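You operate a simulated robot arm through the tools that you are given. There is no shell and no other tool. Be economical: measure what you need, move in short steps, check, and stop when the job is done.

The job below is to be done with a simulated two-armed robot. You get a single attempt, and the scene is never put back.

TASK
Fill the open 12 L sack and drop it on the belt.
Fine: it stands empty on the sack stand's deck; hang it on the spout's rails, dose slider to its size, clamp, dose once, let go; spill hardly any.
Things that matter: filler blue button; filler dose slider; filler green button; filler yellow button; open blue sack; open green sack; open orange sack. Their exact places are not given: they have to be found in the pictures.

Only the result counts: the job must be done as asked and must still hold three seconds after the hand-in. Knocking over, shifting, dropping, spilling or breaking anything else fails it.

THE ROBOT
Two 7-joint arms with two-finger parallel grippers on one trunk, on a base that drives. Base frame: it is fixed to the floor where the robot stands at the start and does not move with it; the origin is under the middle of the robot, x ahead of it, y to its left, z up. Units: mm, rad, N and s.
The left shoulder is at the start at [-108, 119, 744], the right one opposite. With the tool pointing down near the work surface each hand reaches from about 100 to 520 mm from the robot's upright axis, wherever it stands, measured 20 degrees to its own side. Places, roughly: filler blue button [0, 1600, 1200]; filler dose slider [200, 1700, 1300]; filler green button [100, 1700, 1200]; filler yellow button [100, 1600, 1200]. Payload 3.43 kg a hand.
Tool frame (each hand has its own): the origin (TCP) lies between the finger pads and is the grasp point; the fingertips stand 30 mm ahead of it; z points along the fingers, y is the line along which they close. Largest opening 94 mm; finger width 28, thickness 10; the body of the gripper, 50 by 96 mm, starts 55 mm behind the TCP.
Orientation is told as [roll, pitch, yaw] about the base's x, y, z axes, in that order, counted from this pose: with the fingers straight down and closing along the base's y, the tool's x points along the base's -x, its y along +y and its z along -z.

THE INTERFACE
- The arms move only by the tool nudge_tool. It takes "left_increments", "right_increments" or both (then of equal length, played together; a hand with none holds still); each is a list of rows, each an object (a shift or turn left out is 0, a gripper value left out holds the last) with "linear": the shift along the tool's x, y, z in units of 400 mm (1.0 is 400 mm), a list of three; "angular": the turn, a rotation vector about the tool's x, y, z in units of 60 degrees (1.0 is 60 degrees), a list of three. In form: [{"linear": [dx, dy, dz], "angular": [rx, ry, rz]}, ...]. A call has 1 to 20 rows; each row is the pose to reach, as a shift and turn from the pose commanded when the call began, along the tool's axes at that moment. "left_claw" and "right_claw" are, for a hand that has rows, the finger opening in m, from 0 to 0.094, set as the call begins (left out, the last holds). A call with a number of a shift or a turn outside -1 to 1 is refused whole. Rows are played at 5 a second. More than 50 mm and 0.15 rad between two rows, or a gripper value outside its range, and nothing of the call is played. A pose out of reach is approached as far as the arm can. The call stops where the force on the tool passes 40 N (or 10 N more than at its start, if that is more) or the arm is blocked; 0.2 s more then pass. Each finger travels about 153 mm/s and halts on what it meets, pressing with about 36 N; the grip force reading is that of the motor and also rises with nothing between the fingers. The clock runs only during rows and for 0.2 s after the last one: add rows that repeat a pose to give the fingers time. The reply holds the time, the measured pose of the TCP, the force on the tool along the base axes, the opening and the grip force, in the units named above and with some noise, with the torque about the TCP (base axes, N m) and any sound that the robot's microphone picked up.
- Cameras (640 x 400 px; columns grow to the right, rows downward): "scene" is now at [42.3, 9.6, 1456.3]; the picture's right is [0.12, -0.99, 0.00], its down [-0.70, -0.09, -0.71] and it looks along [0.71, 0.09, -0.70] (base axes); focal length 255 px, centre (320, 200). "left" rides on the left gripper at [76, -14, -102] in its tool frame; the picture's right is [0.18, 0.98, 0.00], its down [-0.75, 0.14, -0.64] and it looks along [-0.63, 0.12, 0.77] (tool axes); focal length 243 px, centre (320, 200). "right" rides on the right gripper at [76, 14, -102] in its tool frame; the picture's right is [-0.18, 0.98, 0.00], its down [-0.75, -0.14, -0.64] and it looks along [-0.63, -0.12, 0.77] (tool axes); focal length 243 px, centre (320, 200).
- grab_frame(camera): a new picture of that camera. No time passes.
- slide_trunk(by): slides the trunk up (or, below 0, down) by that many mm; the arms and the scene camera ride with it, the base frame stays. It gives what a move gives, with no picture.
- roll_base(legs): drives the robot by 1 to 6 legs, each [ahead, left, turn to the left] in mm, mm and rad, along the robot's own axes; the way and the turn of a leg run together, so that a leg with both is an arc; at most 1500 mm and 3.142 rad a leg. The arms and the cameras ride along, it lands a little off, and it stops where it bumps. It gives what a move gives.
- pan_tilt(pan, tilt): turns the head with the scene camera to pan (to the left, within 2.496 rad either way) and tilt (down, from -0.506 to 1.204), counted from straight ahead of the robot. It gives what a move gives.
- point_at(camera, pixels): there is no depth. For up to 12 entries [column, row, z] of the newest picture of that camera ("zoom" is the newest enlarged one), the place [x, y] in the base frame at which the ray of that pixel passes the height z, good to about 2 mm. No time passes.
- inspect(camera, box): a new picture of the part [left, top, right, bottom] of that camera's present view, enlarged. No time passes.
- hand_in(): hands the job in; it is judged then, once.

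Work in short steps. Measure before you move; look again where a grasp or a placing could have gone wrong, and mend it. You have 80 turns and 78 pictures in all, those below and enlarged ones among them. Open the grippers and draw the arms clear of the work before you hand the job in, unless the task says otherwise; then end with one line.

The tools are called as name(argument=value, ...) on one line, values as JSON. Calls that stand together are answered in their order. nudge_tool: Moves the arms, as the interface text tells. Its arguments: {"type":"object","properties":{"left_increments":{"type":"array","items":{"type":"object","properties":{"linear":{"type":"array","items":{"type":"number"}},"angular":{"type":"array","items":{"type":"number"}}}}},"left_claw":{"type":"number"},"right_increments":{"type":"array","items":{"type":"object","properties":{"linear":{"type":"array","items":{"type":"number"}},"angular":{"type":"array","items":{"type":"number"}}}}},"right_claw":{"type":"number"}},"required":[]} The other tools are called the same way: slide_trunk (by) slides the trunk up or down; roll_base (legs) drives the base; pan_tilt (pan, tilt) turns the head that bears the scene camera; grab_frame (camera) takes a picture; point_at (camera, pixels) gives the place at which the rays of pixels pass given heights; inspect (camera, box) takes an enlarged picture of a part of a camera's view; hand_in () hands the job in.

At the start:

```text
time: 0.0
left_eef_pos: [340.7, 128.0, 1086.5]
left_tool_rot: [0.0, 0.0, -0.001]
left_contact_force: [0.0, -0.8, -0.1]
left_torque: [-0.03, 0.0, -0.01]
left_finger_gap: 94.0
left_grip_force: 0.0
right_eef_pos: [317.6, -176.4, 1122.7]
right_tool_rot: [0.0, 0.0, -0.001]
right_contact_force: [-0.5, -0.7, 0.0]
right_torque: [0.0, -0.02, -0.02]
right_finger_gap: 93.9
right_grip_force: 0.0
trunk travel left (down, up): [-165.0, 171.0]
robot x, y, heading: [-0.7, 2.7, -0.003]
head pan, tilt: [0.124, 0.778]
```

scene: 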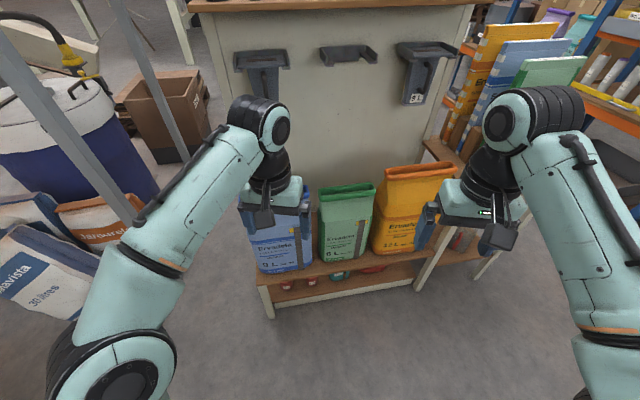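
right: 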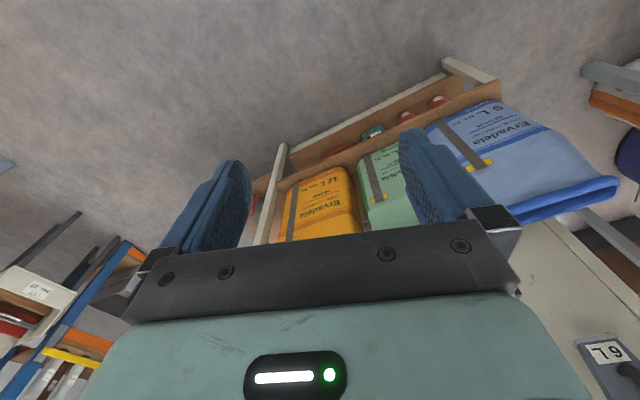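
left: 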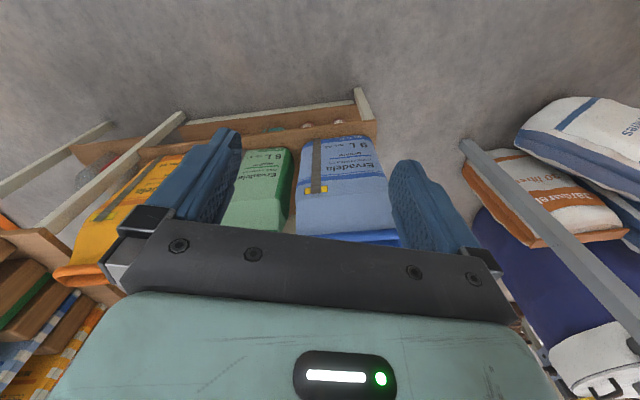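

The right picture reads "12 L" on the orange sack near (320,190). I enlarge the sacks to confirm.

inspect(camera="scene", box=[220, 140, 480, 320])

inspect(camera="right", box=[240, 60, 560, 260])

pan_tilt(pan=1.5, tilt=0.25)

grab_frame(camera="scene")

```text
2.22 times, centred on (350, 230) of scene
```

zoom: 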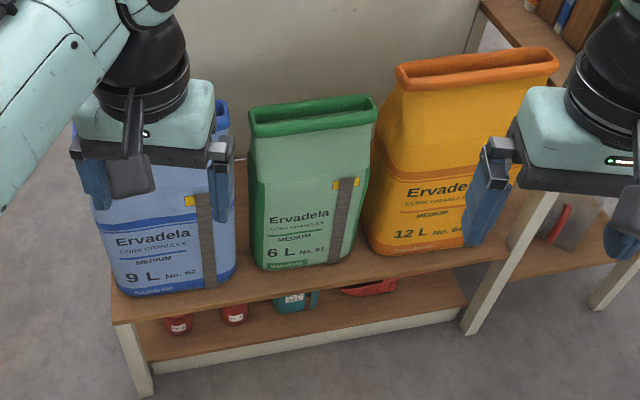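

```text
2.00 times, centred on (400, 160) of right
```

zoom: 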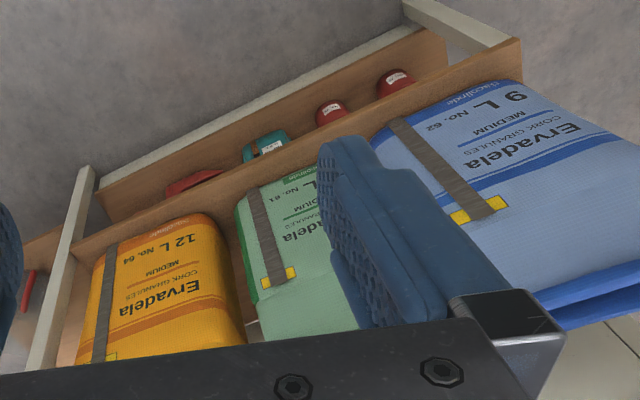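

```text
time: 1.5
left_eef_pos: [341.6, 126.9, 1085.4]
left_tool_rot: [0.0, 0.0, 0.002]
left_contact_force: [0.0, 0.2, 0.7]
left_torque: [0.01, 0.0, 0.01]
left_finger_gap: 94.0
left_grip_force: 0.1
right_eef_pos: [317.8, -175.6, 1121.6]
right_tool_rot: [0.0, 0.0, 0.0]
right_contact_force: [-0.6, -0.2, 0.4]
right_torque: [0.0, 0.01, -0.02]
right_finger_gap: 93.9
right_grip_force: 0.0
trunk travel left (down, up): [-165.0, 171.0]
robot x, y, heading: [-0.2, 0.0, 0.002]
head pan, tilt: [1.499, 0.25]
```

```text
72 pictures are left
```

scene: 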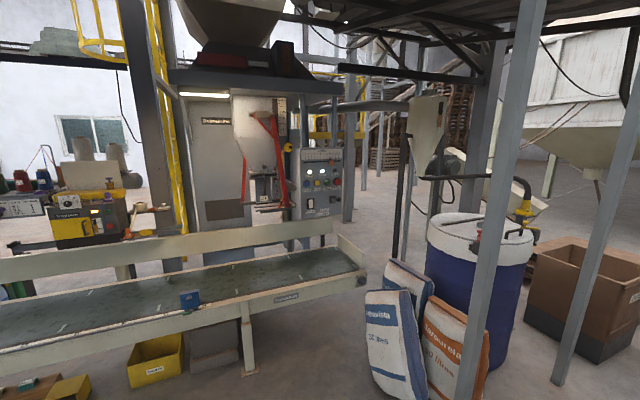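

The 12 L sack is orange. The filler with spout rails is at about (270,180) and the panel at (320,180); I enlarge it.

inspect(camera="scene", box=[180, 60, 380, 260])

inspect(camera="scene", box=[225, 130, 365, 220])

inspect(camera="scene", box=[0, 140, 400, 400])

```text
2.00 times, centred on (280, 160) of scene
```

zoom: 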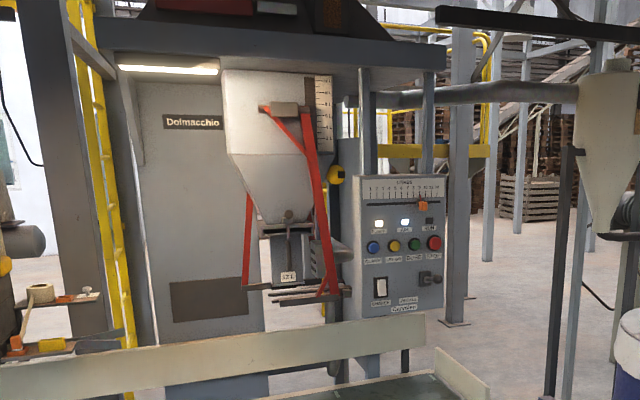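

```text
4.44 times, centred on (295, 175) of scene
```

zoom: 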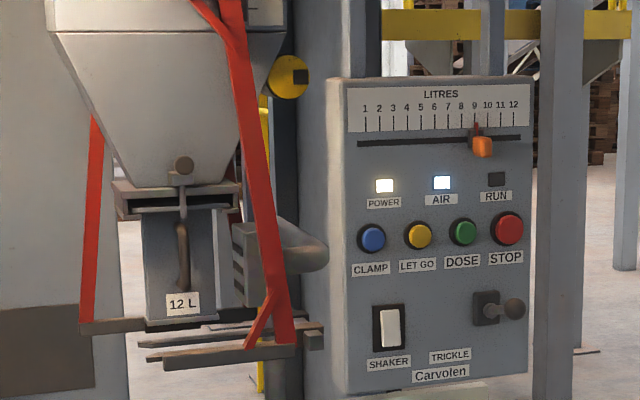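

```text
1.54 times, centred on (200, 270) of scene
```

zoom: 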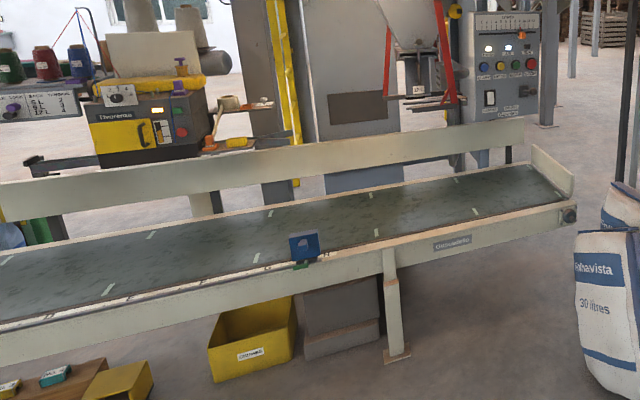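

I measure rough places: rails, belt edges, and button depths, assuming heights.

point_at(camera="scene", pixels=[[250, 375, 0], [245, 310, 600], [245, 310, 700], [365, 275, 700], [365, 275, 600], [357, 268, 700], [265, 210, 1000], [265, 210, 1100], [309, 182, 1200], [316, 181, 1200], [326, 181, 1200], [330, 162, 1300]])

pan_tilt(pan=1.45, tilt=0.7)

grab_frame(camera="scene")

```text
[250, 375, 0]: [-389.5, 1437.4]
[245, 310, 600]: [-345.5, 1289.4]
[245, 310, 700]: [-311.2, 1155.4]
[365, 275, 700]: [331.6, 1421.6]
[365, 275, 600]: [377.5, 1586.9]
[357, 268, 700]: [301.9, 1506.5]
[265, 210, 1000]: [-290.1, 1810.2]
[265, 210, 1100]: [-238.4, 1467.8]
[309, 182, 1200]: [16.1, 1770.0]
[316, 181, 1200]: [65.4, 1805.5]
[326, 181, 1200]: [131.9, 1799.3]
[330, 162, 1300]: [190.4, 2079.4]
```

```text
time: 2.4
left_eef_pos: [340.7, 126.9, 1086.1]
left_tool_rot: [0.0, 0.0, -0.001]
left_contact_force: [-0.8, -0.1, -0.4]
left_torque: [0.0, -0.05, 0.0]
left_finger_gap: 94.1
left_grip_force: 0.0
right_eef_pos: [317.6, -175.8, 1121.4]
right_tool_rot: [0.0, 0.0, -0.001]
right_contact_force: [1.2, 0.2, 0.2]
right_torque: [-0.02, -0.05, -0.02]
right_finger_gap: 94.0
right_grip_force: 0.0
trunk travel left (down, up): [-165.0, 171.0]
robot x, y, heading: [-0.7, 2.3, 0.003]
head pan, tilt: [1.45, 0.7]
```

```text
68 pictures are left
```

scene: 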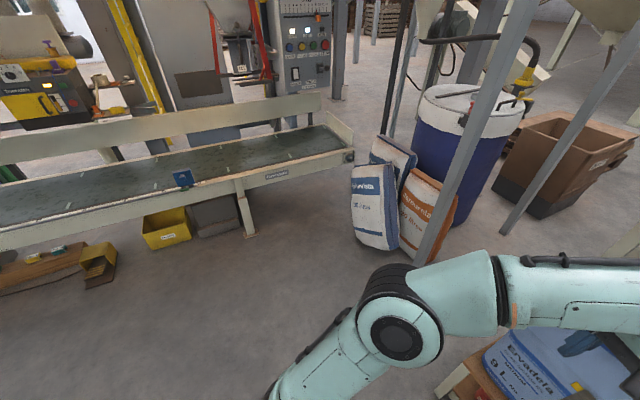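

Now I look at the sack stand again to measure.

pan_tilt(pan=-0.15, tilt=0.75)

grab_frame(camera="scene")

inspect(camera="scene", box=[140, 120, 420, 320])

```text
time: 4.1
left_eef_pos: [340.9, 126.6, 1085.8]
left_tool_rot: [0.001, 0.0, 0.001]
left_contact_force: [0.3, 1.1, -0.2]
left_torque: [0.0, 0.04, -0.01]
left_finger_gap: 94.0
left_grip_force: 0.0
right_eef_pos: [318.6, -177.5, 1121.0]
right_tool_rot: [0.0, 0.0, -0.001]
right_contact_force: [0.3, 0.1, -0.3]
right_torque: [0.0, -0.01, 0.0]
right_finger_gap: 93.8
right_grip_force: 0.0
trunk travel left (down, up): [-165.0, 171.0]
robot x, y, heading: [1.1, 4.0, 0.002]
head pan, tilt: [-0.15, 0.75]
```

```text
67 pictures are left
```

scene: 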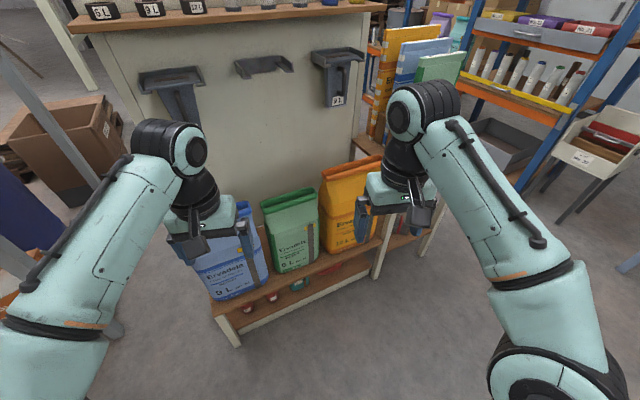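

```text
2.00 times, centred on (280, 220) of scene
```

zoom: 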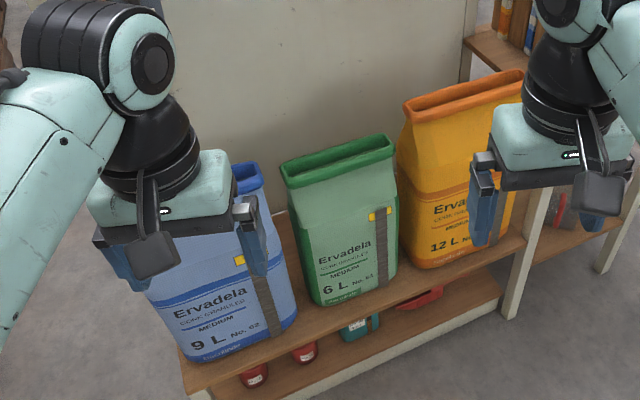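

I measure the stand's foot and deck corner to get the deck height.

point_at(camera="scene", pixels=[[237, 347, 0], [377, 277, 0], [216, 318, 200], [216, 318, 300], [216, 318, 400], [395, 238, 200], [395, 238, 300], [330, 252, 300], [330, 252, 400], [322, 175, 700], [322, 175, 800]])

```text
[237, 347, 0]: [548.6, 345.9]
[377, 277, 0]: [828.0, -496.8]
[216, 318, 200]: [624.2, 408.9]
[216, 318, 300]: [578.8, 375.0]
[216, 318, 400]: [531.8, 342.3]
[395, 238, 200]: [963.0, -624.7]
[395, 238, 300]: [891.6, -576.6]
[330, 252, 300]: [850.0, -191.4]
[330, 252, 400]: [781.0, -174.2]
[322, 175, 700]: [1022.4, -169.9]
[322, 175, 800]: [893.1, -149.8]
```

The orange sack is at about (850,-250) on a deck at z≈390; the stand is angled. Before grasping I go look at the spout: turn left and drive ahead 500 mm.

roll_base(legs=[[0, 0, 1.7], [550, 0, 0]])

pan_tilt(pan=0.0, tilt=0.35)

grab_frame(camera="scene")

```text
time: 11.3
left_eef_pos: [-243.9, 860.3, 1085.9]
left_tool_rot: [0.001, 0.0, 1.706]
left_contact_force: [0.0, 0.8, 0.5]
left_torque: [-0.01, 0.01, 0.0]
left_finger_gap: 94.1
left_grip_force: 0.0
right_eef_pos: [60.0, 878.6, 1120.9]
right_tool_rot: [0.0, -0.001, 1.705]
right_contact_force: [0.2, 0.4, 0.1]
right_torque: [0.01, 0.01, 0.0]
right_finger_gap: 93.9
right_grip_force: 0.1
trunk travel left (down, up): [-165.0, 171.0]
robot x, y, heading: [-76.5, 541.0, 1.708]
head pan, tilt: [-0.15, 0.75]
```

```text
time: 12.2
left_eef_pos: [-243.6, 860.3, 1085.6]
left_tool_rot: [0.001, -0.002, 1.705]
left_contact_force: [0.1, 0.5, 0.6]
left_torque: [-0.02, -0.02, -0.02]
left_finger_gap: 93.9
left_grip_force: 0.1
right_eef_pos: [60.0, 878.7, 1122.5]
right_tool_rot: [-0.001, 0.001, 1.704]
right_contact_force: [0.4, -0.4, 0.3]
right_torque: [0.0, -0.02, -0.03]
right_finger_gap: 94.2
right_grip_force: 0.0
trunk travel left (down, up): [-165.0, 171.0]
robot x, y, heading: [-70.7, 538.8, 1.699]
head pan, tilt: [0.0, 0.351]
```

```text
65 pictures are left
```

scene: 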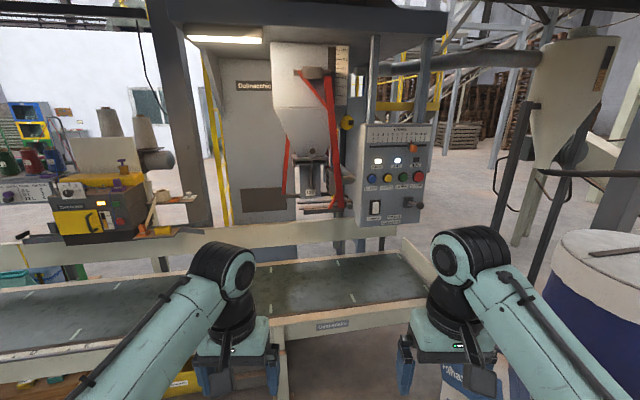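

The spout is at about (312,180). I enlarge spout and panel, and measure rails from this second viewpoint.

inspect(camera="scene", box=[260, 120, 380, 240])

inspect(camera="scene", box=[345, 110, 445, 240])

point_at(camera="scene", pixels=[[265, 222, 600], [265, 222, 700], [415, 345, 600], [280, 325, 600], [372, 178, 1200], [386, 178, 1200], [401, 177, 1200], [372, 178, 1300], [412, 148, 1300], [312, 192, 1100], [312, 192, 1150], [400, 243, 600]])

```text
3.33 times, centred on (320, 180) of scene
```

zoom: 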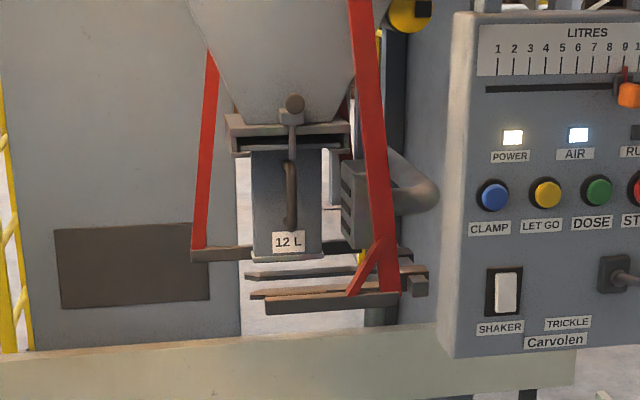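

```text
3.08 times, centred on (395, 175) of scene
```

zoom: 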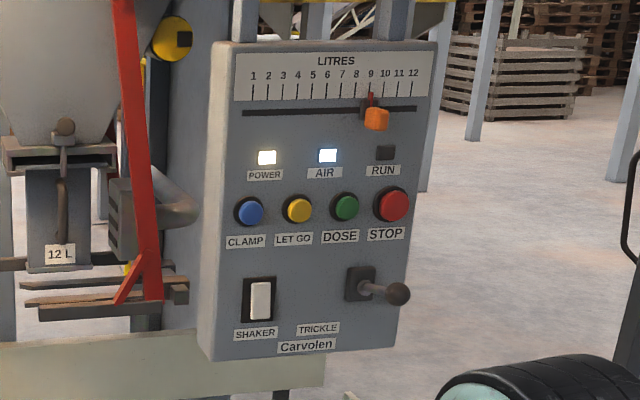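

```text
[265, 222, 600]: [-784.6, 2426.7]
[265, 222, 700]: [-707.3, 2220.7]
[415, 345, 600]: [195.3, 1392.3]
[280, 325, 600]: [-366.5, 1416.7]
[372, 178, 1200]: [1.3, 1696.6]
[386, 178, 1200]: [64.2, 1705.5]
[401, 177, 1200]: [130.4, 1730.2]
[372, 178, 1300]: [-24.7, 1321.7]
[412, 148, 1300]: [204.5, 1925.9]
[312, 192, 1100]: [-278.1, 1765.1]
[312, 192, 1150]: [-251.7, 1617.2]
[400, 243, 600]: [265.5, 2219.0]
```

Rough triangulation puts the blue button at about (7,1616,1220) and the spout at about (-260,1700+,1080), with the belt from y≈1417 to 1930. I drive 350 mm nearer for a better measurement.

roll_base(legs=[[350, 0, 0]])

grab_frame(camera="scene")

inspect(camera="scene", box=[240, 120, 400, 220])

grab_frame(camera="left")

```text
time: 14.5
left_eef_pos: [-286.5, 1211.3, 1085.6]
left_tool_rot: [0.0, 0.0, 1.698]
left_contact_force: [0.5, 0.6, 0.8]
left_torque: [0.0, 0.0, 0.0]
left_finger_gap: 93.6
left_grip_force: 0.0
right_eef_pos: [15.7, 1226.8, 1121.5]
right_tool_rot: [0.0, 0.001, 1.697]
right_contact_force: [-0.3, -0.4, -0.3]
right_torque: [-0.02, -0.02, -0.06]
right_finger_gap: 94.1
right_grip_force: 0.0
trunk travel left (down, up): [-165.0, 171.0]
robot x, y, heading: [-117.4, 887.4, 1.698]
head pan, tilt: [0.0, 0.351]
```

```text
62 pictures are left
```

scene: 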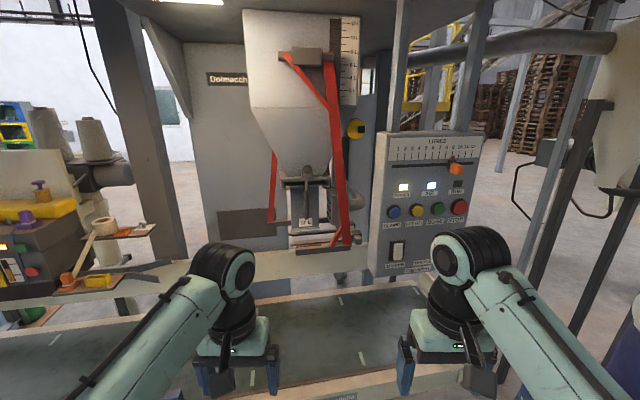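

```text
4.00 times, centred on (320, 170) of scene
```

zoom: 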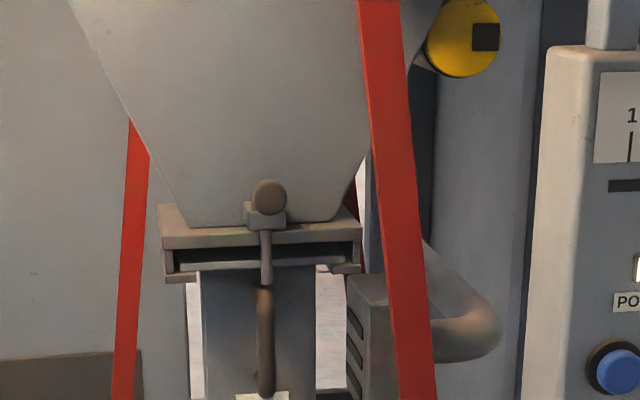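

```text
60 pictures are left
```

left: 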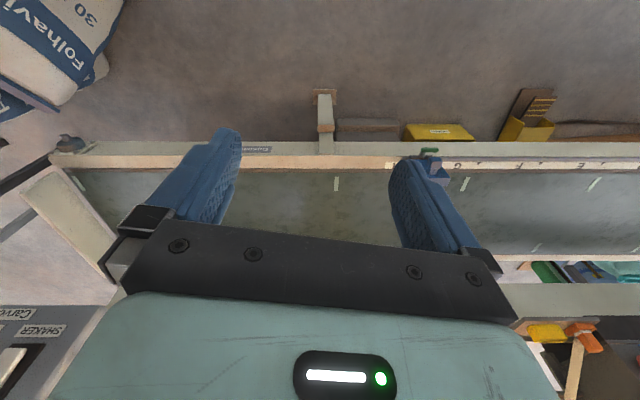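

I enlarge the rails area (270-370, 195-260) and the panel from here, and get rays.

inspect(camera="scene", box=[250, 185, 378, 265])

point_at(camera="zoom", pixels=[[320, 200, 1000], [320, 200, 1200], [100, 300, 1000], [100, 300, 1100], [500, 100, 1100], [500, 300, 1100]])

point_at(camera="scene", pixels=[[393, 212, 1220], [415, 211, 1220], [437, 209, 1220], [456, 169, 1300], [393, 212, 1120], [456, 169, 1200], [300, 388, 600], [300, 290, 600]])

```text
5.00 times, centred on (314, 225) of scene
```

zoom: 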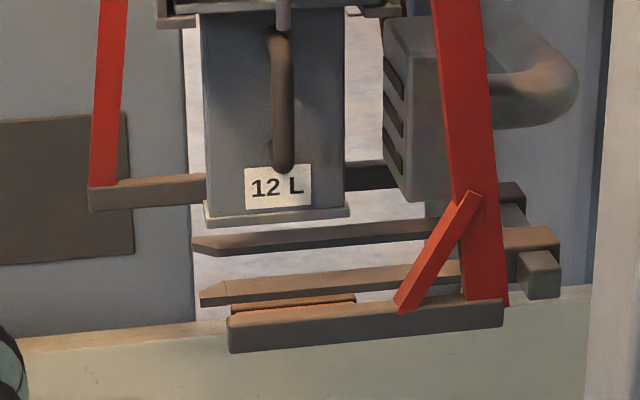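

```text
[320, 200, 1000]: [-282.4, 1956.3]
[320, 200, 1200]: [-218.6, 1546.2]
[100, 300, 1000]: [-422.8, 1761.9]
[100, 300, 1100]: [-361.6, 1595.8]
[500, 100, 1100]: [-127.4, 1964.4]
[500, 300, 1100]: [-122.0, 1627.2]
```

```text
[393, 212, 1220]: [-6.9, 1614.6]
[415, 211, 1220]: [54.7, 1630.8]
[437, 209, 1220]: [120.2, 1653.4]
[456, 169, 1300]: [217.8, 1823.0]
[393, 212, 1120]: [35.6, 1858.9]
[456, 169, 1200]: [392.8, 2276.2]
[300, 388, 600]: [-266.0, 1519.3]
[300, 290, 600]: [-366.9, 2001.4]
```

Rails found: tips near (-339,1750) and (-363,1822), z≈1018, open ends at the left, yawed ~0.31 rad. I look down to see how my base sits against the belt's front edge.

pan_tilt(pan=0.0, tilt=1.2)

grab_frame(camera="scene")

point_at(camera="left", pixels=[[320, 97, 0], [330, 143, 550], [330, 143, 600], [330, 157, 600], [200, 143, 600], [330, 250, 600], [560, 157, 600]])

```text
time: 15.7
left_eef_pos: [-287.5, 1210.7, 1085.3]
left_tool_rot: [0.0, 0.002, 1.699]
left_contact_force: [-0.5, 0.3, 0.3]
left_torque: [-0.02, -0.03, -0.03]
left_finger_gap: 93.9
left_grip_force: 0.1
right_eef_pos: [17.6, 1225.5, 1123.1]
right_tool_rot: [0.001, -0.003, 1.699]
right_contact_force: [0.2, 0.3, 0.4]
right_torque: [0.0, 0.01, -0.03]
right_finger_gap: 94.2
right_grip_force: 0.1
trunk travel left (down, up): [-165.0, 171.0]
robot x, y, heading: [-113.2, 889.2, 1.699]
head pan, tilt: [0.0, 1.201]
```

```text
58 pictures are left
```

scene: 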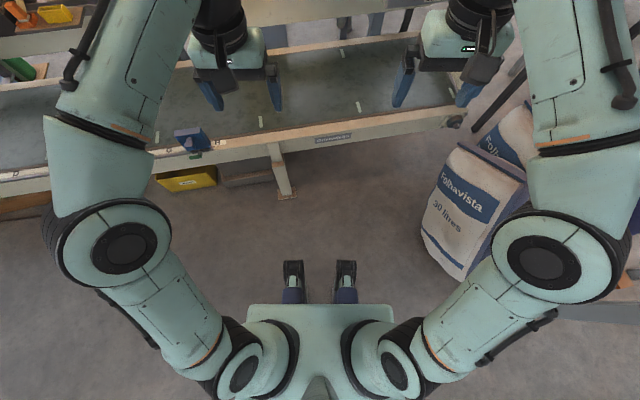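

```text
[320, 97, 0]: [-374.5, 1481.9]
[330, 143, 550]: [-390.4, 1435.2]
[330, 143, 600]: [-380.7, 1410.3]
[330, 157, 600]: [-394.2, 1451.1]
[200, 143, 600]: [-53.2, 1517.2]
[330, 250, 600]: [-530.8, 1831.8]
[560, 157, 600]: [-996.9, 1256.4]
```

The base's front toes show at (293,263) and (346,263). I measure their floor position relative to the belt edge.

point_at(camera="scene", pixels=[[293, 261, 0], [346, 261, 0], [293, 261, 200], [240, 150, 600], [240, 150, 550], [440, 107, 600], [440, 107, 550], [285, 197, 0], [460, 280, 0], [420, 235, 0], [320, 305, 500]])

```text
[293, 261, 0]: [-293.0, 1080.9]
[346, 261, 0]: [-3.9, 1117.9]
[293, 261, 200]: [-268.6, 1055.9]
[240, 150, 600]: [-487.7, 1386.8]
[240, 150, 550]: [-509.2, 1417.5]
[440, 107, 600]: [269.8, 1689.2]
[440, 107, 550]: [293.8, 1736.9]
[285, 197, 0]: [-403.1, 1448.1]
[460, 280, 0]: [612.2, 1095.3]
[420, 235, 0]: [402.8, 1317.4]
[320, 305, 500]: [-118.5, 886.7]
```

Belt front edge is at my≈1465 in the machine's frame (yaw 0.325), toes reach ~215 ahead of my axis. I square up to the machine and go nearer, then test the reach to the rails empty-handed.

roll_base(legs=[[0, 0, 0.197], [240, -70, 0]])

pan_tilt(pan=0.0, tilt=0.55)

grab_frame(camera="scene")

grab_frame(camera="left")

```text
time: 18.2
left_eef_pos: [-356.6, 1420.8, 1085.5]
left_tool_rot: [0.0, 0.002, 1.895]
left_contact_force: [0.4, 0.5, -0.2]
left_torque: [-0.06, -0.03, 0.02]
left_finger_gap: 93.9
left_grip_force: 0.1
right_eef_pos: [-61.4, 1495.2, 1122.3]
right_tool_rot: [-0.001, 0.0, 1.894]
right_contact_force: [-0.4, -0.1, -0.9]
right_torque: [-0.03, 0.03, -0.02]
right_finger_gap: 94.4
right_grip_force: 0.1
trunk travel left (down, up): [-165.0, 171.0]
robot x, y, heading: [-127.6, 1140.9, 1.897]
head pan, tilt: [0.0, 1.201]
```

```text
time: 19.2
left_eef_pos: [-357.0, 1419.3, 1085.2]
left_tool_rot: [0.0, -0.001, 1.895]
left_contact_force: [-0.4, 0.5, -0.2]
left_torque: [0.01, 0.03, -0.01]
left_finger_gap: 93.7
left_grip_force: 0.0
right_eef_pos: [-61.5, 1495.1, 1121.7]
right_tool_rot: [0.0, -0.001, 1.895]
right_contact_force: [0.2, 0.8, -0.4]
right_torque: [0.01, -0.01, 0.0]
right_finger_gap: 94.1
right_grip_force: 0.1
trunk travel left (down, up): [-165.0, 171.0]
robot x, y, heading: [-128.3, 1141.6, 1.896]
head pan, tilt: [0.0, 0.55]
```

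```text
57 pictures are left
```

scene: 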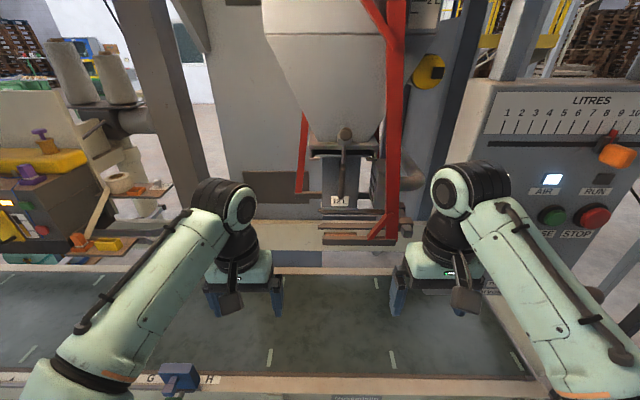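

```text
56 pictures are left
```

left: 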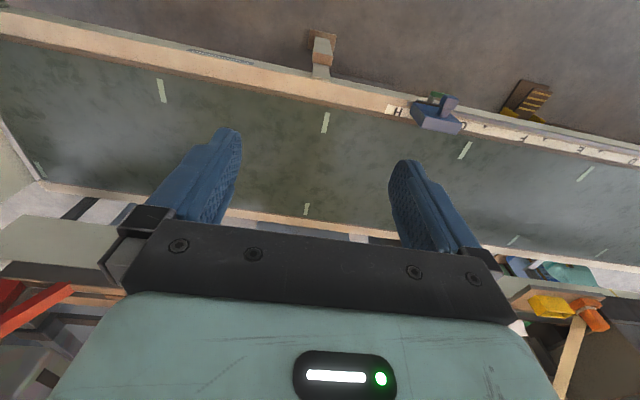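

Now at machine coordinates (243,1122). I turn the left hand from pointing down to pointing right (first 60° of a 120° turn), in place, to test reach.

nudge_tool(left_increments=[{"angular": [0.072, 0.072, -0.072]}, {"angular": [0.144, 0.144, -0.144]}, {"angular": [0.216, 0.216, -0.216]}, {"angular": [0.288, 0.288, -0.288]}, {"angular": [0.36, 0.36, -0.36]}, {"angular": [0.433, 0.433, -0.433]}, {"angular": [0.505, 0.505, -0.505]}, {"angular": [0.577, 0.577, -0.577]}, {"angular": [0.577, 0.577, -0.577]}])

nudge_tool(left_increments=[{"angular": [0.072, 0.072, -0.072]}, {"angular": [0.144, 0.144, -0.144]}, {"angular": [0.216, 0.216, -0.216]}, {"angular": [0.288, 0.288, -0.288]}, {"angular": [0.36, 0.36, -0.36]}, {"angular": [0.433, 0.433, -0.433]}, {"angular": [0.505, 0.505, -0.505]}, {"angular": [0.577, 0.577, -0.577]}, {"angular": [0.577, 0.577, -0.577]}])

grab_frame(camera="scene")

grab_frame(camera="left")

```text
time: 21.2
left_eef_pos: [-356.8, 1419.1, 1085.7]
left_tool_rot: [-0.463, 0.732, 2.36]
left_contact_force: [-1.0, 0.4, 0.3]
left_torque: [0.01, -0.01, 0.0]
left_finger_gap: 94.1
left_grip_force: 0.0
left hand out of reach, approached as far as the arm can: row 3, 4, 5, 6, 7
right_eef_pos: [-61.3, 1494.8, 1122.0]
right_tool_rot: [-0.002, -0.002, 1.895]
right_contact_force: [-0.8, 0.6, -0.6]
right_torque: [-0.01, -0.01, -0.02]
right_finger_gap: 94.0
right_grip_force: 0.1
trunk travel left (down, up): [-165.0, 171.0]
robot x, y, heading: [-125.1, 1140.3, 1.892]
head pan, tilt: [0.0, 0.55]
```

```text
time: 23.2
left_eef_pos: [-357.7, 1420.8, 1086.4]
left_tool_rot: [-2.895, 1.572, 0.572]
left_contact_force: [-0.2, 0.1, -0.6]
left_torque: [-0.02, -0.01, 0.01]
left_finger_gap: 93.8
left_grip_force: 0.1
right_eef_pos: [-61.2, 1494.9, 1122.4]
right_tool_rot: [0.001, -0.002, 1.896]
right_contact_force: [-0.6, 0.0, 0.8]
right_torque: [-0.06, 0.0, -0.02]
right_finger_gap: 94.1
right_grip_force: 0.0
trunk travel left (down, up): [-165.0, 171.0]
robot x, y, heading: [-128.0, 1140.0, 1.896]
head pan, tilt: [0.0, 0.55]
```

```text
55 pictures are left
```

scene: 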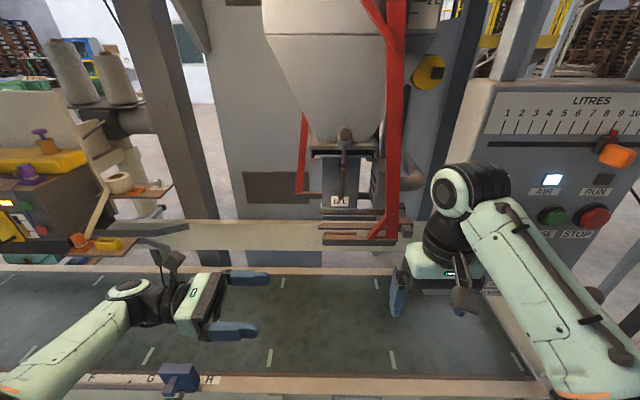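

```text
54 pictures are left
```

left: 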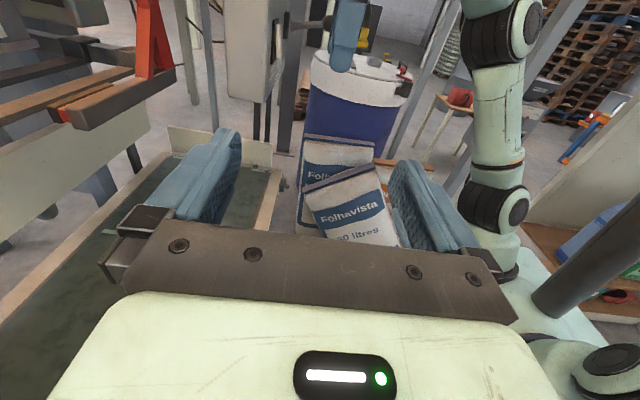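

Hand now points right along the rails. I move it 330 mm toward the machine and 90 mm down, staying left of the rail tips, to test reach and see the rails from the hand camera.

nudge_tool(left_increments=[{"linear": [-0.028, -0.103, 0]}, {"linear": [-0.056, -0.206, 0]}, {"linear": [-0.084, -0.309, 0]}, {"linear": [-0.112, -0.412, 0]}, {"linear": [-0.14, -0.515, 0]}, {"linear": [-0.168, -0.618, 0]}, {"linear": [-0.196, -0.721, 0]}, {"linear": [-0.225, -0.825, 0]}, {"linear": [-0.225, -0.825, 0]}])

grab_frame(camera="left")

grab_frame(camera="scene")

```text
time: 25.2
left_eef_pos: [-385.8, 1602.3, 987.8]
left_tool_rot: [-1.204, 1.57, 2.261]
left_contact_force: [0.6, -0.7, -1.2]
left_torque: [0.01, -0.03, -0.01]
left_finger_gap: 93.7
left_grip_force: 0.0
left hand out of reach, approached as far as the arm can: row 5, 6, 7, 8, 9
right_eef_pos: [-61.1, 1494.9, 1122.9]
right_tool_rot: [0.0, -0.002, 1.896]
right_contact_force: [0.6, 0.4, -0.1]
right_torque: [-0.04, 0.02, -0.06]
right_finger_gap: 93.9
right_grip_force: 0.1
trunk travel left (down, up): [-165.0, 171.0]
robot x, y, heading: [-126.8, 1142.1, 1.895]
head pan, tilt: [0.0, 0.55]
```

```text
53 pictures are left
```

left: 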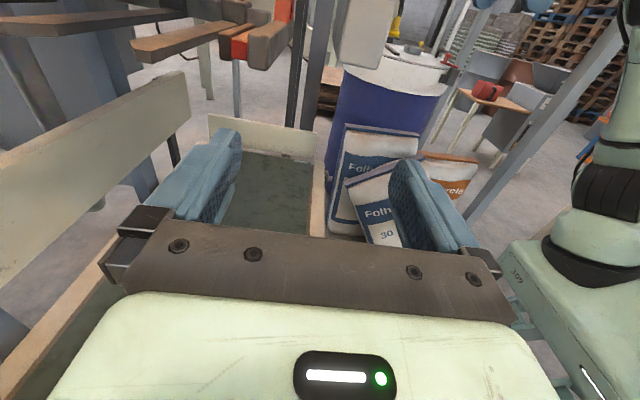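

```text
52 pictures are left
```

scene: 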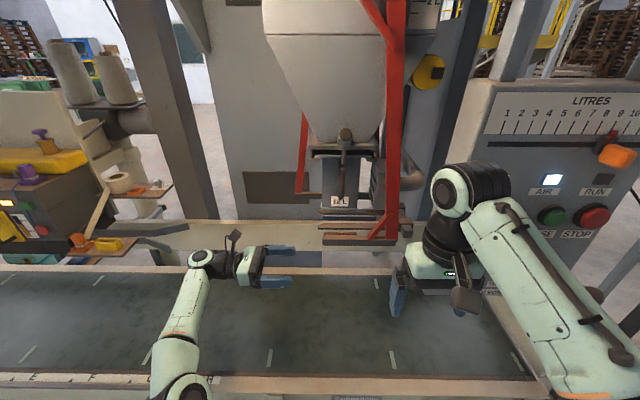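

Reach ended at machine y≈1641, so for the rails (≈1803) I must stand ~120 mm nearer with the trunk raised. From the hand camera the near rail tip is at (135,48), far at (20,22); I take rays to pin rail height.

inspect(camera="left", box=[0, 0, 320, 120])

inspect(camera="scene", box=[280, 120, 440, 260])

point_at(camera="left", pixels=[[135, 42, 1000], [135, 42, 1020], [135, 42, 1040], [135, 58, 1020], [135, 58, 1000], [20, 30, 1020], [20, 30, 1040]])

point_at(camera="scene", pixels=[[322, 225, 1000], [322, 225, 1020], [322, 225, 1040], [345, 207, 1060], [345, 207, 1080], [300, 378, 600], [300, 270, 600], [345, 378, 550]])

```text
2.00 times, centred on (160, 60) of left
```

zoom: 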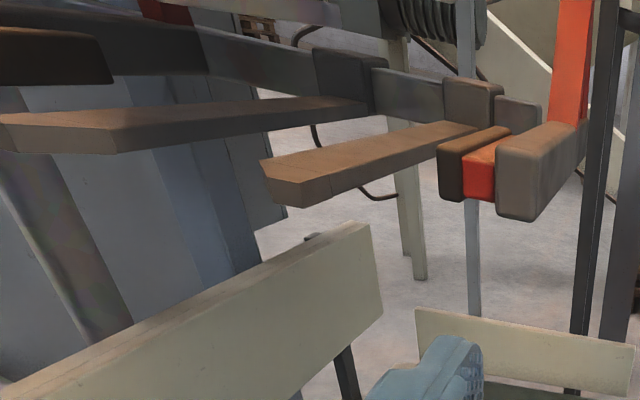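

```text
2.86 times, centred on (360, 190) of scene
```

zoom: 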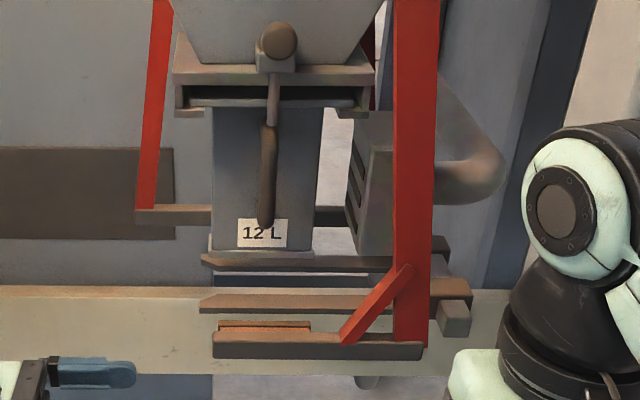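

```text
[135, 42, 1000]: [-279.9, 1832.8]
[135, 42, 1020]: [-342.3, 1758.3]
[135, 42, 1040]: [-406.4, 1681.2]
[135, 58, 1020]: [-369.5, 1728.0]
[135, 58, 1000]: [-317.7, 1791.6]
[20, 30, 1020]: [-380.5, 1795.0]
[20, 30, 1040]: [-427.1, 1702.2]
```

```text
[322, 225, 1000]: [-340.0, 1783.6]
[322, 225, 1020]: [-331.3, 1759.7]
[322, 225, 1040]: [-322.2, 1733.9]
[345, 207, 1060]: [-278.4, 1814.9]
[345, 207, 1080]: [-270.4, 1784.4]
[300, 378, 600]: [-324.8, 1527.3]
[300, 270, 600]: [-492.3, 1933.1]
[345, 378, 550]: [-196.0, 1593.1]
```

Rail top z≈1020 with tip at machine (237,1774); the far rail is ~77 mm behind, tube bottom z≈1068, tube centre mx≈303. Now I retract the left arm, back off, and drive to the sack stand.

nudge_tool(left_increments=[{"linear": [0, 0.1, 0]}, {"linear": [0, 0.2, 0]}, {"linear": [0, 0.3, 0]}, {"linear": [0, 0.4, 0]}, {"linear": [0, 0.5, 0]}, {"linear": [0, 0.6, 0]}, {"linear": [0, 0.7, 0]}])

roll_base(legs=[[-600, 0, 0], [0, 0, -1.575], [0, -820, 0]])

pan_tilt(pan=0.0, tilt=0.85)

grab_frame(camera="scene")

grab_frame(camera="left")

```text
time: 26.9
left_eef_pos: [-302.5, 1333.6, 982.9]
left_tool_rot: [-1.52, 1.568, 1.948]
left_contact_force: [-0.5, -0.4, 0.8]
left_torque: [0.03, -0.01, -0.02]
left_finger_gap: 94.2
left_grip_force: 0.0
right_eef_pos: [-60.9, 1494.3, 1122.9]
right_tool_rot: [-0.001, -0.002, 1.896]
right_contact_force: [0.2, 0.2, 0.4]
right_torque: [0.01, 0.0, -0.04]
right_finger_gap: 94.0
right_grip_force: 0.1
trunk travel left (down, up): [-165.0, 171.0]
robot x, y, heading: [-127.6, 1138.1, 1.898]
head pan, tilt: [0.0, 0.55]
```

```text
time: 41.2
left_eef_pos: [516.4, -30.9, 982.3]
left_tool_rot: [-1.067, 1.569, 0.809]
left_contact_force: [0.5, 0.2, 0.4]
left_torque: [0.0, 0.03, 0.0]
left_finger_gap: 93.9
left_grip_force: 0.1
right_eef_pos: [673.1, -276.2, 1122.0]
right_tool_rot: [0.001, -0.002, 0.308]
right_contact_force: [0.7, 0.5, 0.5]
right_torque: [-0.01, -0.05, 0.01]
right_finger_gap: 94.1
right_grip_force: 0.0
trunk travel left (down, up): [-165.0, 171.0]
robot x, y, heading: [314.3, -202.6, 0.307]
head pan, tilt: [0.0, 0.55]
```

```text
time: 42.0
left_eef_pos: [515.3, -32.3, 983.2]
left_tool_rot: [-1.128, 1.568, 0.752]
left_contact_force: [1.1, -0.7, -0.4]
left_torque: [0.0, 0.01, -0.01]
left_finger_gap: 93.7
left_grip_force: 0.0
right_eef_pos: [671.0, -276.2, 1122.0]
right_tool_rot: [0.0, -0.002, 0.306]
right_contact_force: [-0.6, -0.2, 0.7]
right_torque: [0.02, 0.02, -0.02]
right_finger_gap: 94.0
right_grip_force: 0.1
trunk travel left (down, up): [-165.0, 171.0]
robot x, y, heading: [316.6, -204.0, 0.311]
head pan, tilt: [0.0, 0.85]
```

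```text
49 pictures are left
```

scene: 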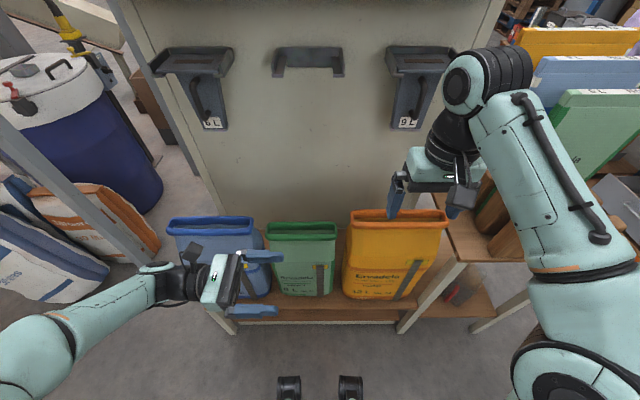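

```text
48 pictures are left
```

left: 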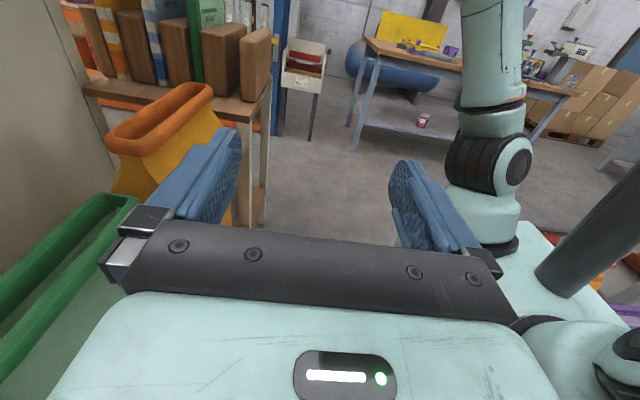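

I'm square to the stand. I enlarge the orange sack in both views to triangulate its rim, neck and the neighbouring green sack.

inspect(camera="scene", box=[250, 190, 460, 320])

point_at(camera="zoom", pixels=[[300, 150, 600], [300, 150, 700], [300, 150, 800], [300, 300, 400], [300, 300, 700], [500, 150, 700], [100, 150, 700]])

inspect(camera="left", box=[0, 60, 280, 260])

point_at(camera="left", pixels=[[107, 140, 700], [107, 140, 750], [107, 140, 800], [212, 90, 700], [212, 90, 800], [140, 205, 600], [140, 205, 700], [107, 120, 750]])

```text
3.05 times, centred on (355, 255) of scene
```

zoom: 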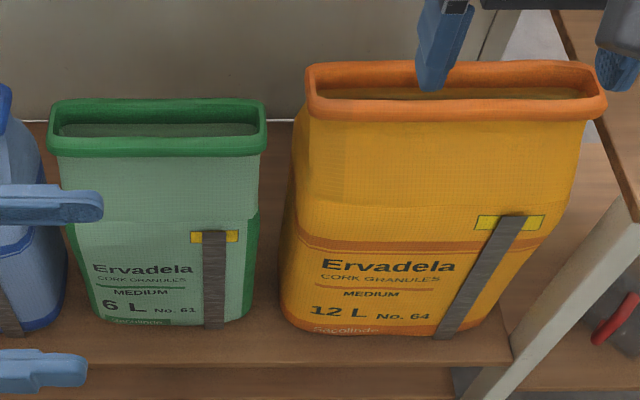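

```text
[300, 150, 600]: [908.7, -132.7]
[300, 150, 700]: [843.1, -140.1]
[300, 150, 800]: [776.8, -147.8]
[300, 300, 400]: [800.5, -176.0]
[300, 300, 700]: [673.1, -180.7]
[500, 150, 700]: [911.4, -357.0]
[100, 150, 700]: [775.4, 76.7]
```

```text
2.00 times, centred on (140, 160) of left
```

zoom: 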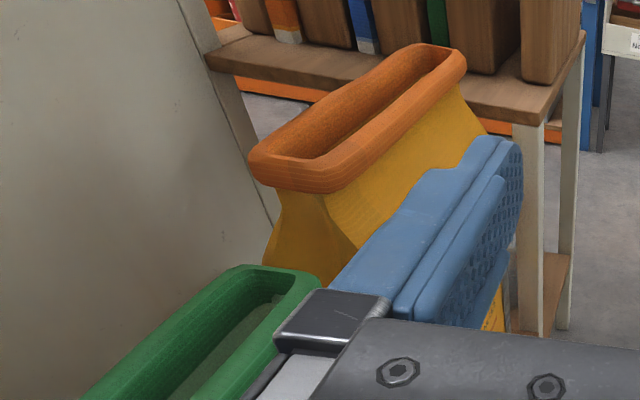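

```text
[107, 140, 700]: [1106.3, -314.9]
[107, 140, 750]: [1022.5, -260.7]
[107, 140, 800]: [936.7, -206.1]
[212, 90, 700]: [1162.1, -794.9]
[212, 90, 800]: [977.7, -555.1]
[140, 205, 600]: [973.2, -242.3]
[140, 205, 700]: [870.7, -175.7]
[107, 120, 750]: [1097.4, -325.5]
```

I intersect matching rays: collar front-left bottom (scene 352,228 / left 147,156), green sack's right front rim (scene 337,237 / left 140,200).

point_at(camera="scene", pixels=[[352.4, 228.1, 750], [352.4, 228.1, 850], [351.7, 210.7, 800], [351.7, 210.7, 850], [446.8, 228.1, 750], [446.8, 228.1, 850], [342.9, 292.7, 390], [410.7, 296, 390], [337.3, 238.6, 650], [337.3, 238.6, 750], [337, 222, 700], [400, 308, 390]])

point_at(camera="left", pixels=[[147.5, 156, 750], [147.5, 156, 800], [147.5, 156, 850], [105, 139, 800], [105, 139, 850], [119, 157.5, 800], [142.5, 156.5, 800], [140, 197.5, 650], [140, 197.5, 750], [212, 87, 850]])

```text
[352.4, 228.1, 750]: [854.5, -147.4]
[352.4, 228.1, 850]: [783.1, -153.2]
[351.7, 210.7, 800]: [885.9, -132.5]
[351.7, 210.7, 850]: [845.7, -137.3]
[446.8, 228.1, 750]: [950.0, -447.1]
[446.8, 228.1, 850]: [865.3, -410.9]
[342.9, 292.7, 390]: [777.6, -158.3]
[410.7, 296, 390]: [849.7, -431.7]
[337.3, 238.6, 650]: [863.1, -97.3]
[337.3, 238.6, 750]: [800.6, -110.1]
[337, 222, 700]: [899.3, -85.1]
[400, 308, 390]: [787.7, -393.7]
```

```text
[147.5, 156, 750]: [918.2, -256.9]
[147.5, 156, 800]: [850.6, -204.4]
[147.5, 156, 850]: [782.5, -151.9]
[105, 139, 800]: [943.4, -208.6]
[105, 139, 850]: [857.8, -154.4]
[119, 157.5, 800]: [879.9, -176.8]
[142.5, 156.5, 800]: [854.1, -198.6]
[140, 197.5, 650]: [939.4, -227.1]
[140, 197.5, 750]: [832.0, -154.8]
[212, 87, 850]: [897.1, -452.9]
```

Triangulated: orange collar underside z≈850, left end at stand coords (a=727,l=-385), neck ~45 mm thick, collar ~271 wide; green rim ≈z 795. I raise the trunk, then bring the left hand above the pre-grasp point tilted 30° down.

slide_trunk(by=165)

nudge_tool(left_increments=[{"linear": [0, -0.102, 0.052], "angular": [0, -0.083, 0]}, {"linear": [0, -0.205, 0.104], "angular": [0, -0.167, 0]}, {"linear": [0, -0.307, 0.156], "angular": [0, -0.25, 0]}, {"linear": [0, -0.41, 0.208], "angular": [0, -0.333, 0]}, {"linear": [0, -0.512, 0.26], "angular": [0, -0.417, 0]}, {"linear": [0, -0.615, 0.312], "angular": [0, -0.5, 0]}, {"linear": [-0.1, -0.615, 0.312], "angular": [0, -0.5, 0]}, {"linear": [-0.2, -0.615, 0.312], "angular": [0, -0.5, 0]}, {"linear": [-0.3, -0.615, 0.312], "angular": [0, -0.5, 0]}, {"linear": [-0.3, -0.615, 0.312], "angular": [0, -0.5, 0]}])

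grab_frame(camera="left")

grab_frame(camera="scene")

```text
time: 43.9
left_eef_pos: [514.5, -31.8, 1148.2]
left_tool_rot: [-0.931, 1.569, 0.945]
left_contact_force: [-0.5, 0.3, 0.5]
left_torque: [0.01, 0.06, 0.03]
left_finger_gap: 93.9
left_grip_force: 0.0
right_eef_pos: [670.9, -276.5, 1285.7]
right_tool_rot: [0.0, -0.003, 0.308]
right_contact_force: [0.5, 0.1, -0.1]
right_torque: [0.0, 0.01, -0.05]
right_finger_gap: 93.7
right_grip_force: 0.1
trunk travel left (down, up): [-330.0, 6.0]
robot x, y, heading: [317.6, -207.4, 0.307]
head pan, tilt: [0.0, 0.85]
```

```text
time: 46.1
left_eef_pos: [788.9, -74.2, 1026.3]
left_tool_rot: [-0.004, 1.046, 1.874]
left_contact_force: [-0.2, 0.0, 0.8]
left_torque: [-0.03, 0.03, 0.01]
left_finger_gap: 94.0
left_grip_force: 0.1
right_eef_pos: [671.1, -275.7, 1287.9]
right_tool_rot: [-0.003, -0.001, 0.306]
right_contact_force: [0.2, 0.1, 0.1]
right_torque: [-0.02, 0.02, -0.03]
right_finger_gap: 93.8
right_grip_force: 0.1
trunk travel left (down, up): [-330.0, 6.0]
robot x, y, heading: [316.0, -206.1, 0.309]
head pan, tilt: [0.0, 0.85]
```

```text
45 pictures are left
```

left: 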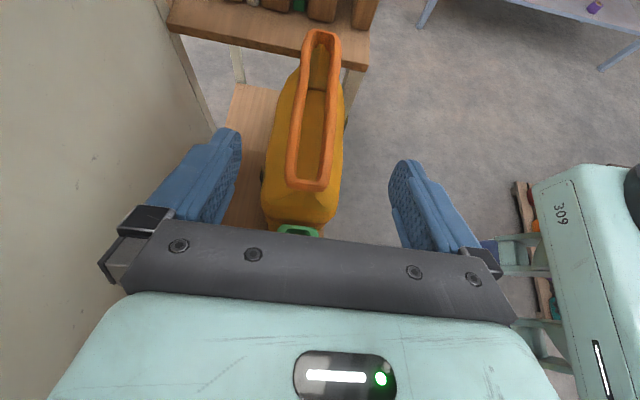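

```text
44 pictures are left
```

scene: 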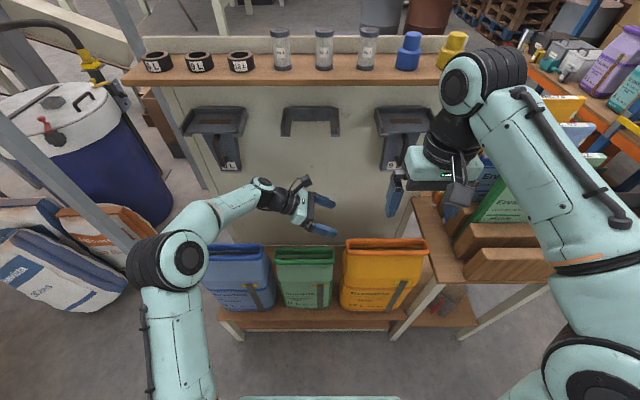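

Good view: the orange collar's near end spans (287–330, 188), far end (320,30). I compute them at collar height.

point_at(camera="left", pixels=[[287, 170, 860], [332, 170, 860], [305, 191, 860], [321, 30, 860], [305, 40, 860], [340, 48, 860], [298, 228, 790], [298, 228, 800]])

point_at(camera="scene", pixels=[[347, 250, 850], [347, 240, 870], [427, 253, 850], [427, 240, 870], [332, 260, 790], [332, 250, 800]])

```text
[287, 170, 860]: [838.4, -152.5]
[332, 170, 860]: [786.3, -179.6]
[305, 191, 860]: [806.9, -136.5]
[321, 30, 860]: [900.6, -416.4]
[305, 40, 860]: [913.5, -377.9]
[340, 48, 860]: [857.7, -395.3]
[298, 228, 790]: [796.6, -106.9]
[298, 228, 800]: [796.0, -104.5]
```

```text
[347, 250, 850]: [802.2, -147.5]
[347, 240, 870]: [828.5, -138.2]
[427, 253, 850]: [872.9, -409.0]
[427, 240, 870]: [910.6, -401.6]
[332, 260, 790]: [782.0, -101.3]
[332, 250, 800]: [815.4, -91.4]
```

Collar axis runs from (803,-138) along (0.317,-0.949), 59 mm deep. I descend to the pre-grasp point 120 mm back along the tilted approach.

nudge_tool(left_increments=[{"linear": [-0.088, 0.003, 0.0455]}, {"linear": [-0.175, 0.006, 0.091]}, {"linear": [-0.263, 0.009, 0.137]}, {"linear": [-0.351, 0.012, 0.182]}, {"linear": [-0.351, 0.012, 0.182]}])

grab_frame(camera="left")

inspect(camera="scene", box=[200, 180, 460, 340])

```text
time: 47.3
left_eef_pos: [780.3, -73.1, 870.4]
left_tool_rot: [-0.003, 1.048, 1.874]
left_contact_force: [0.8, -0.2, -0.2]
left_torque: [-0.01, 0.0, 0.0]
left_finger_gap: 94.2
left_grip_force: 0.1
right_eef_pos: [672.5, -276.2, 1287.3]
right_tool_rot: [0.0, -0.003, 0.307]
right_contact_force: [0.1, -0.3, -0.7]
right_torque: [-0.02, 0.0, 0.03]
right_finger_gap: 94.1
right_grip_force: 0.0
trunk travel left (down, up): [-330.0, 6.0]
robot x, y, heading: [317.1, -202.3, 0.306]
head pan, tilt: [0.0, 0.85]
```

```text
43 pictures are left
```

left: 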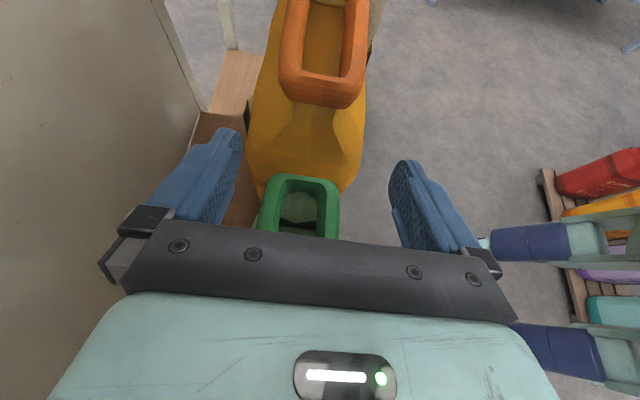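

```text
2.46 times, centred on (330, 260) of scene
```

zoom: 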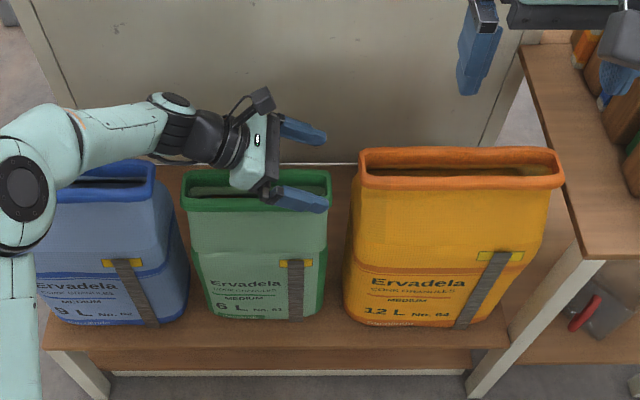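

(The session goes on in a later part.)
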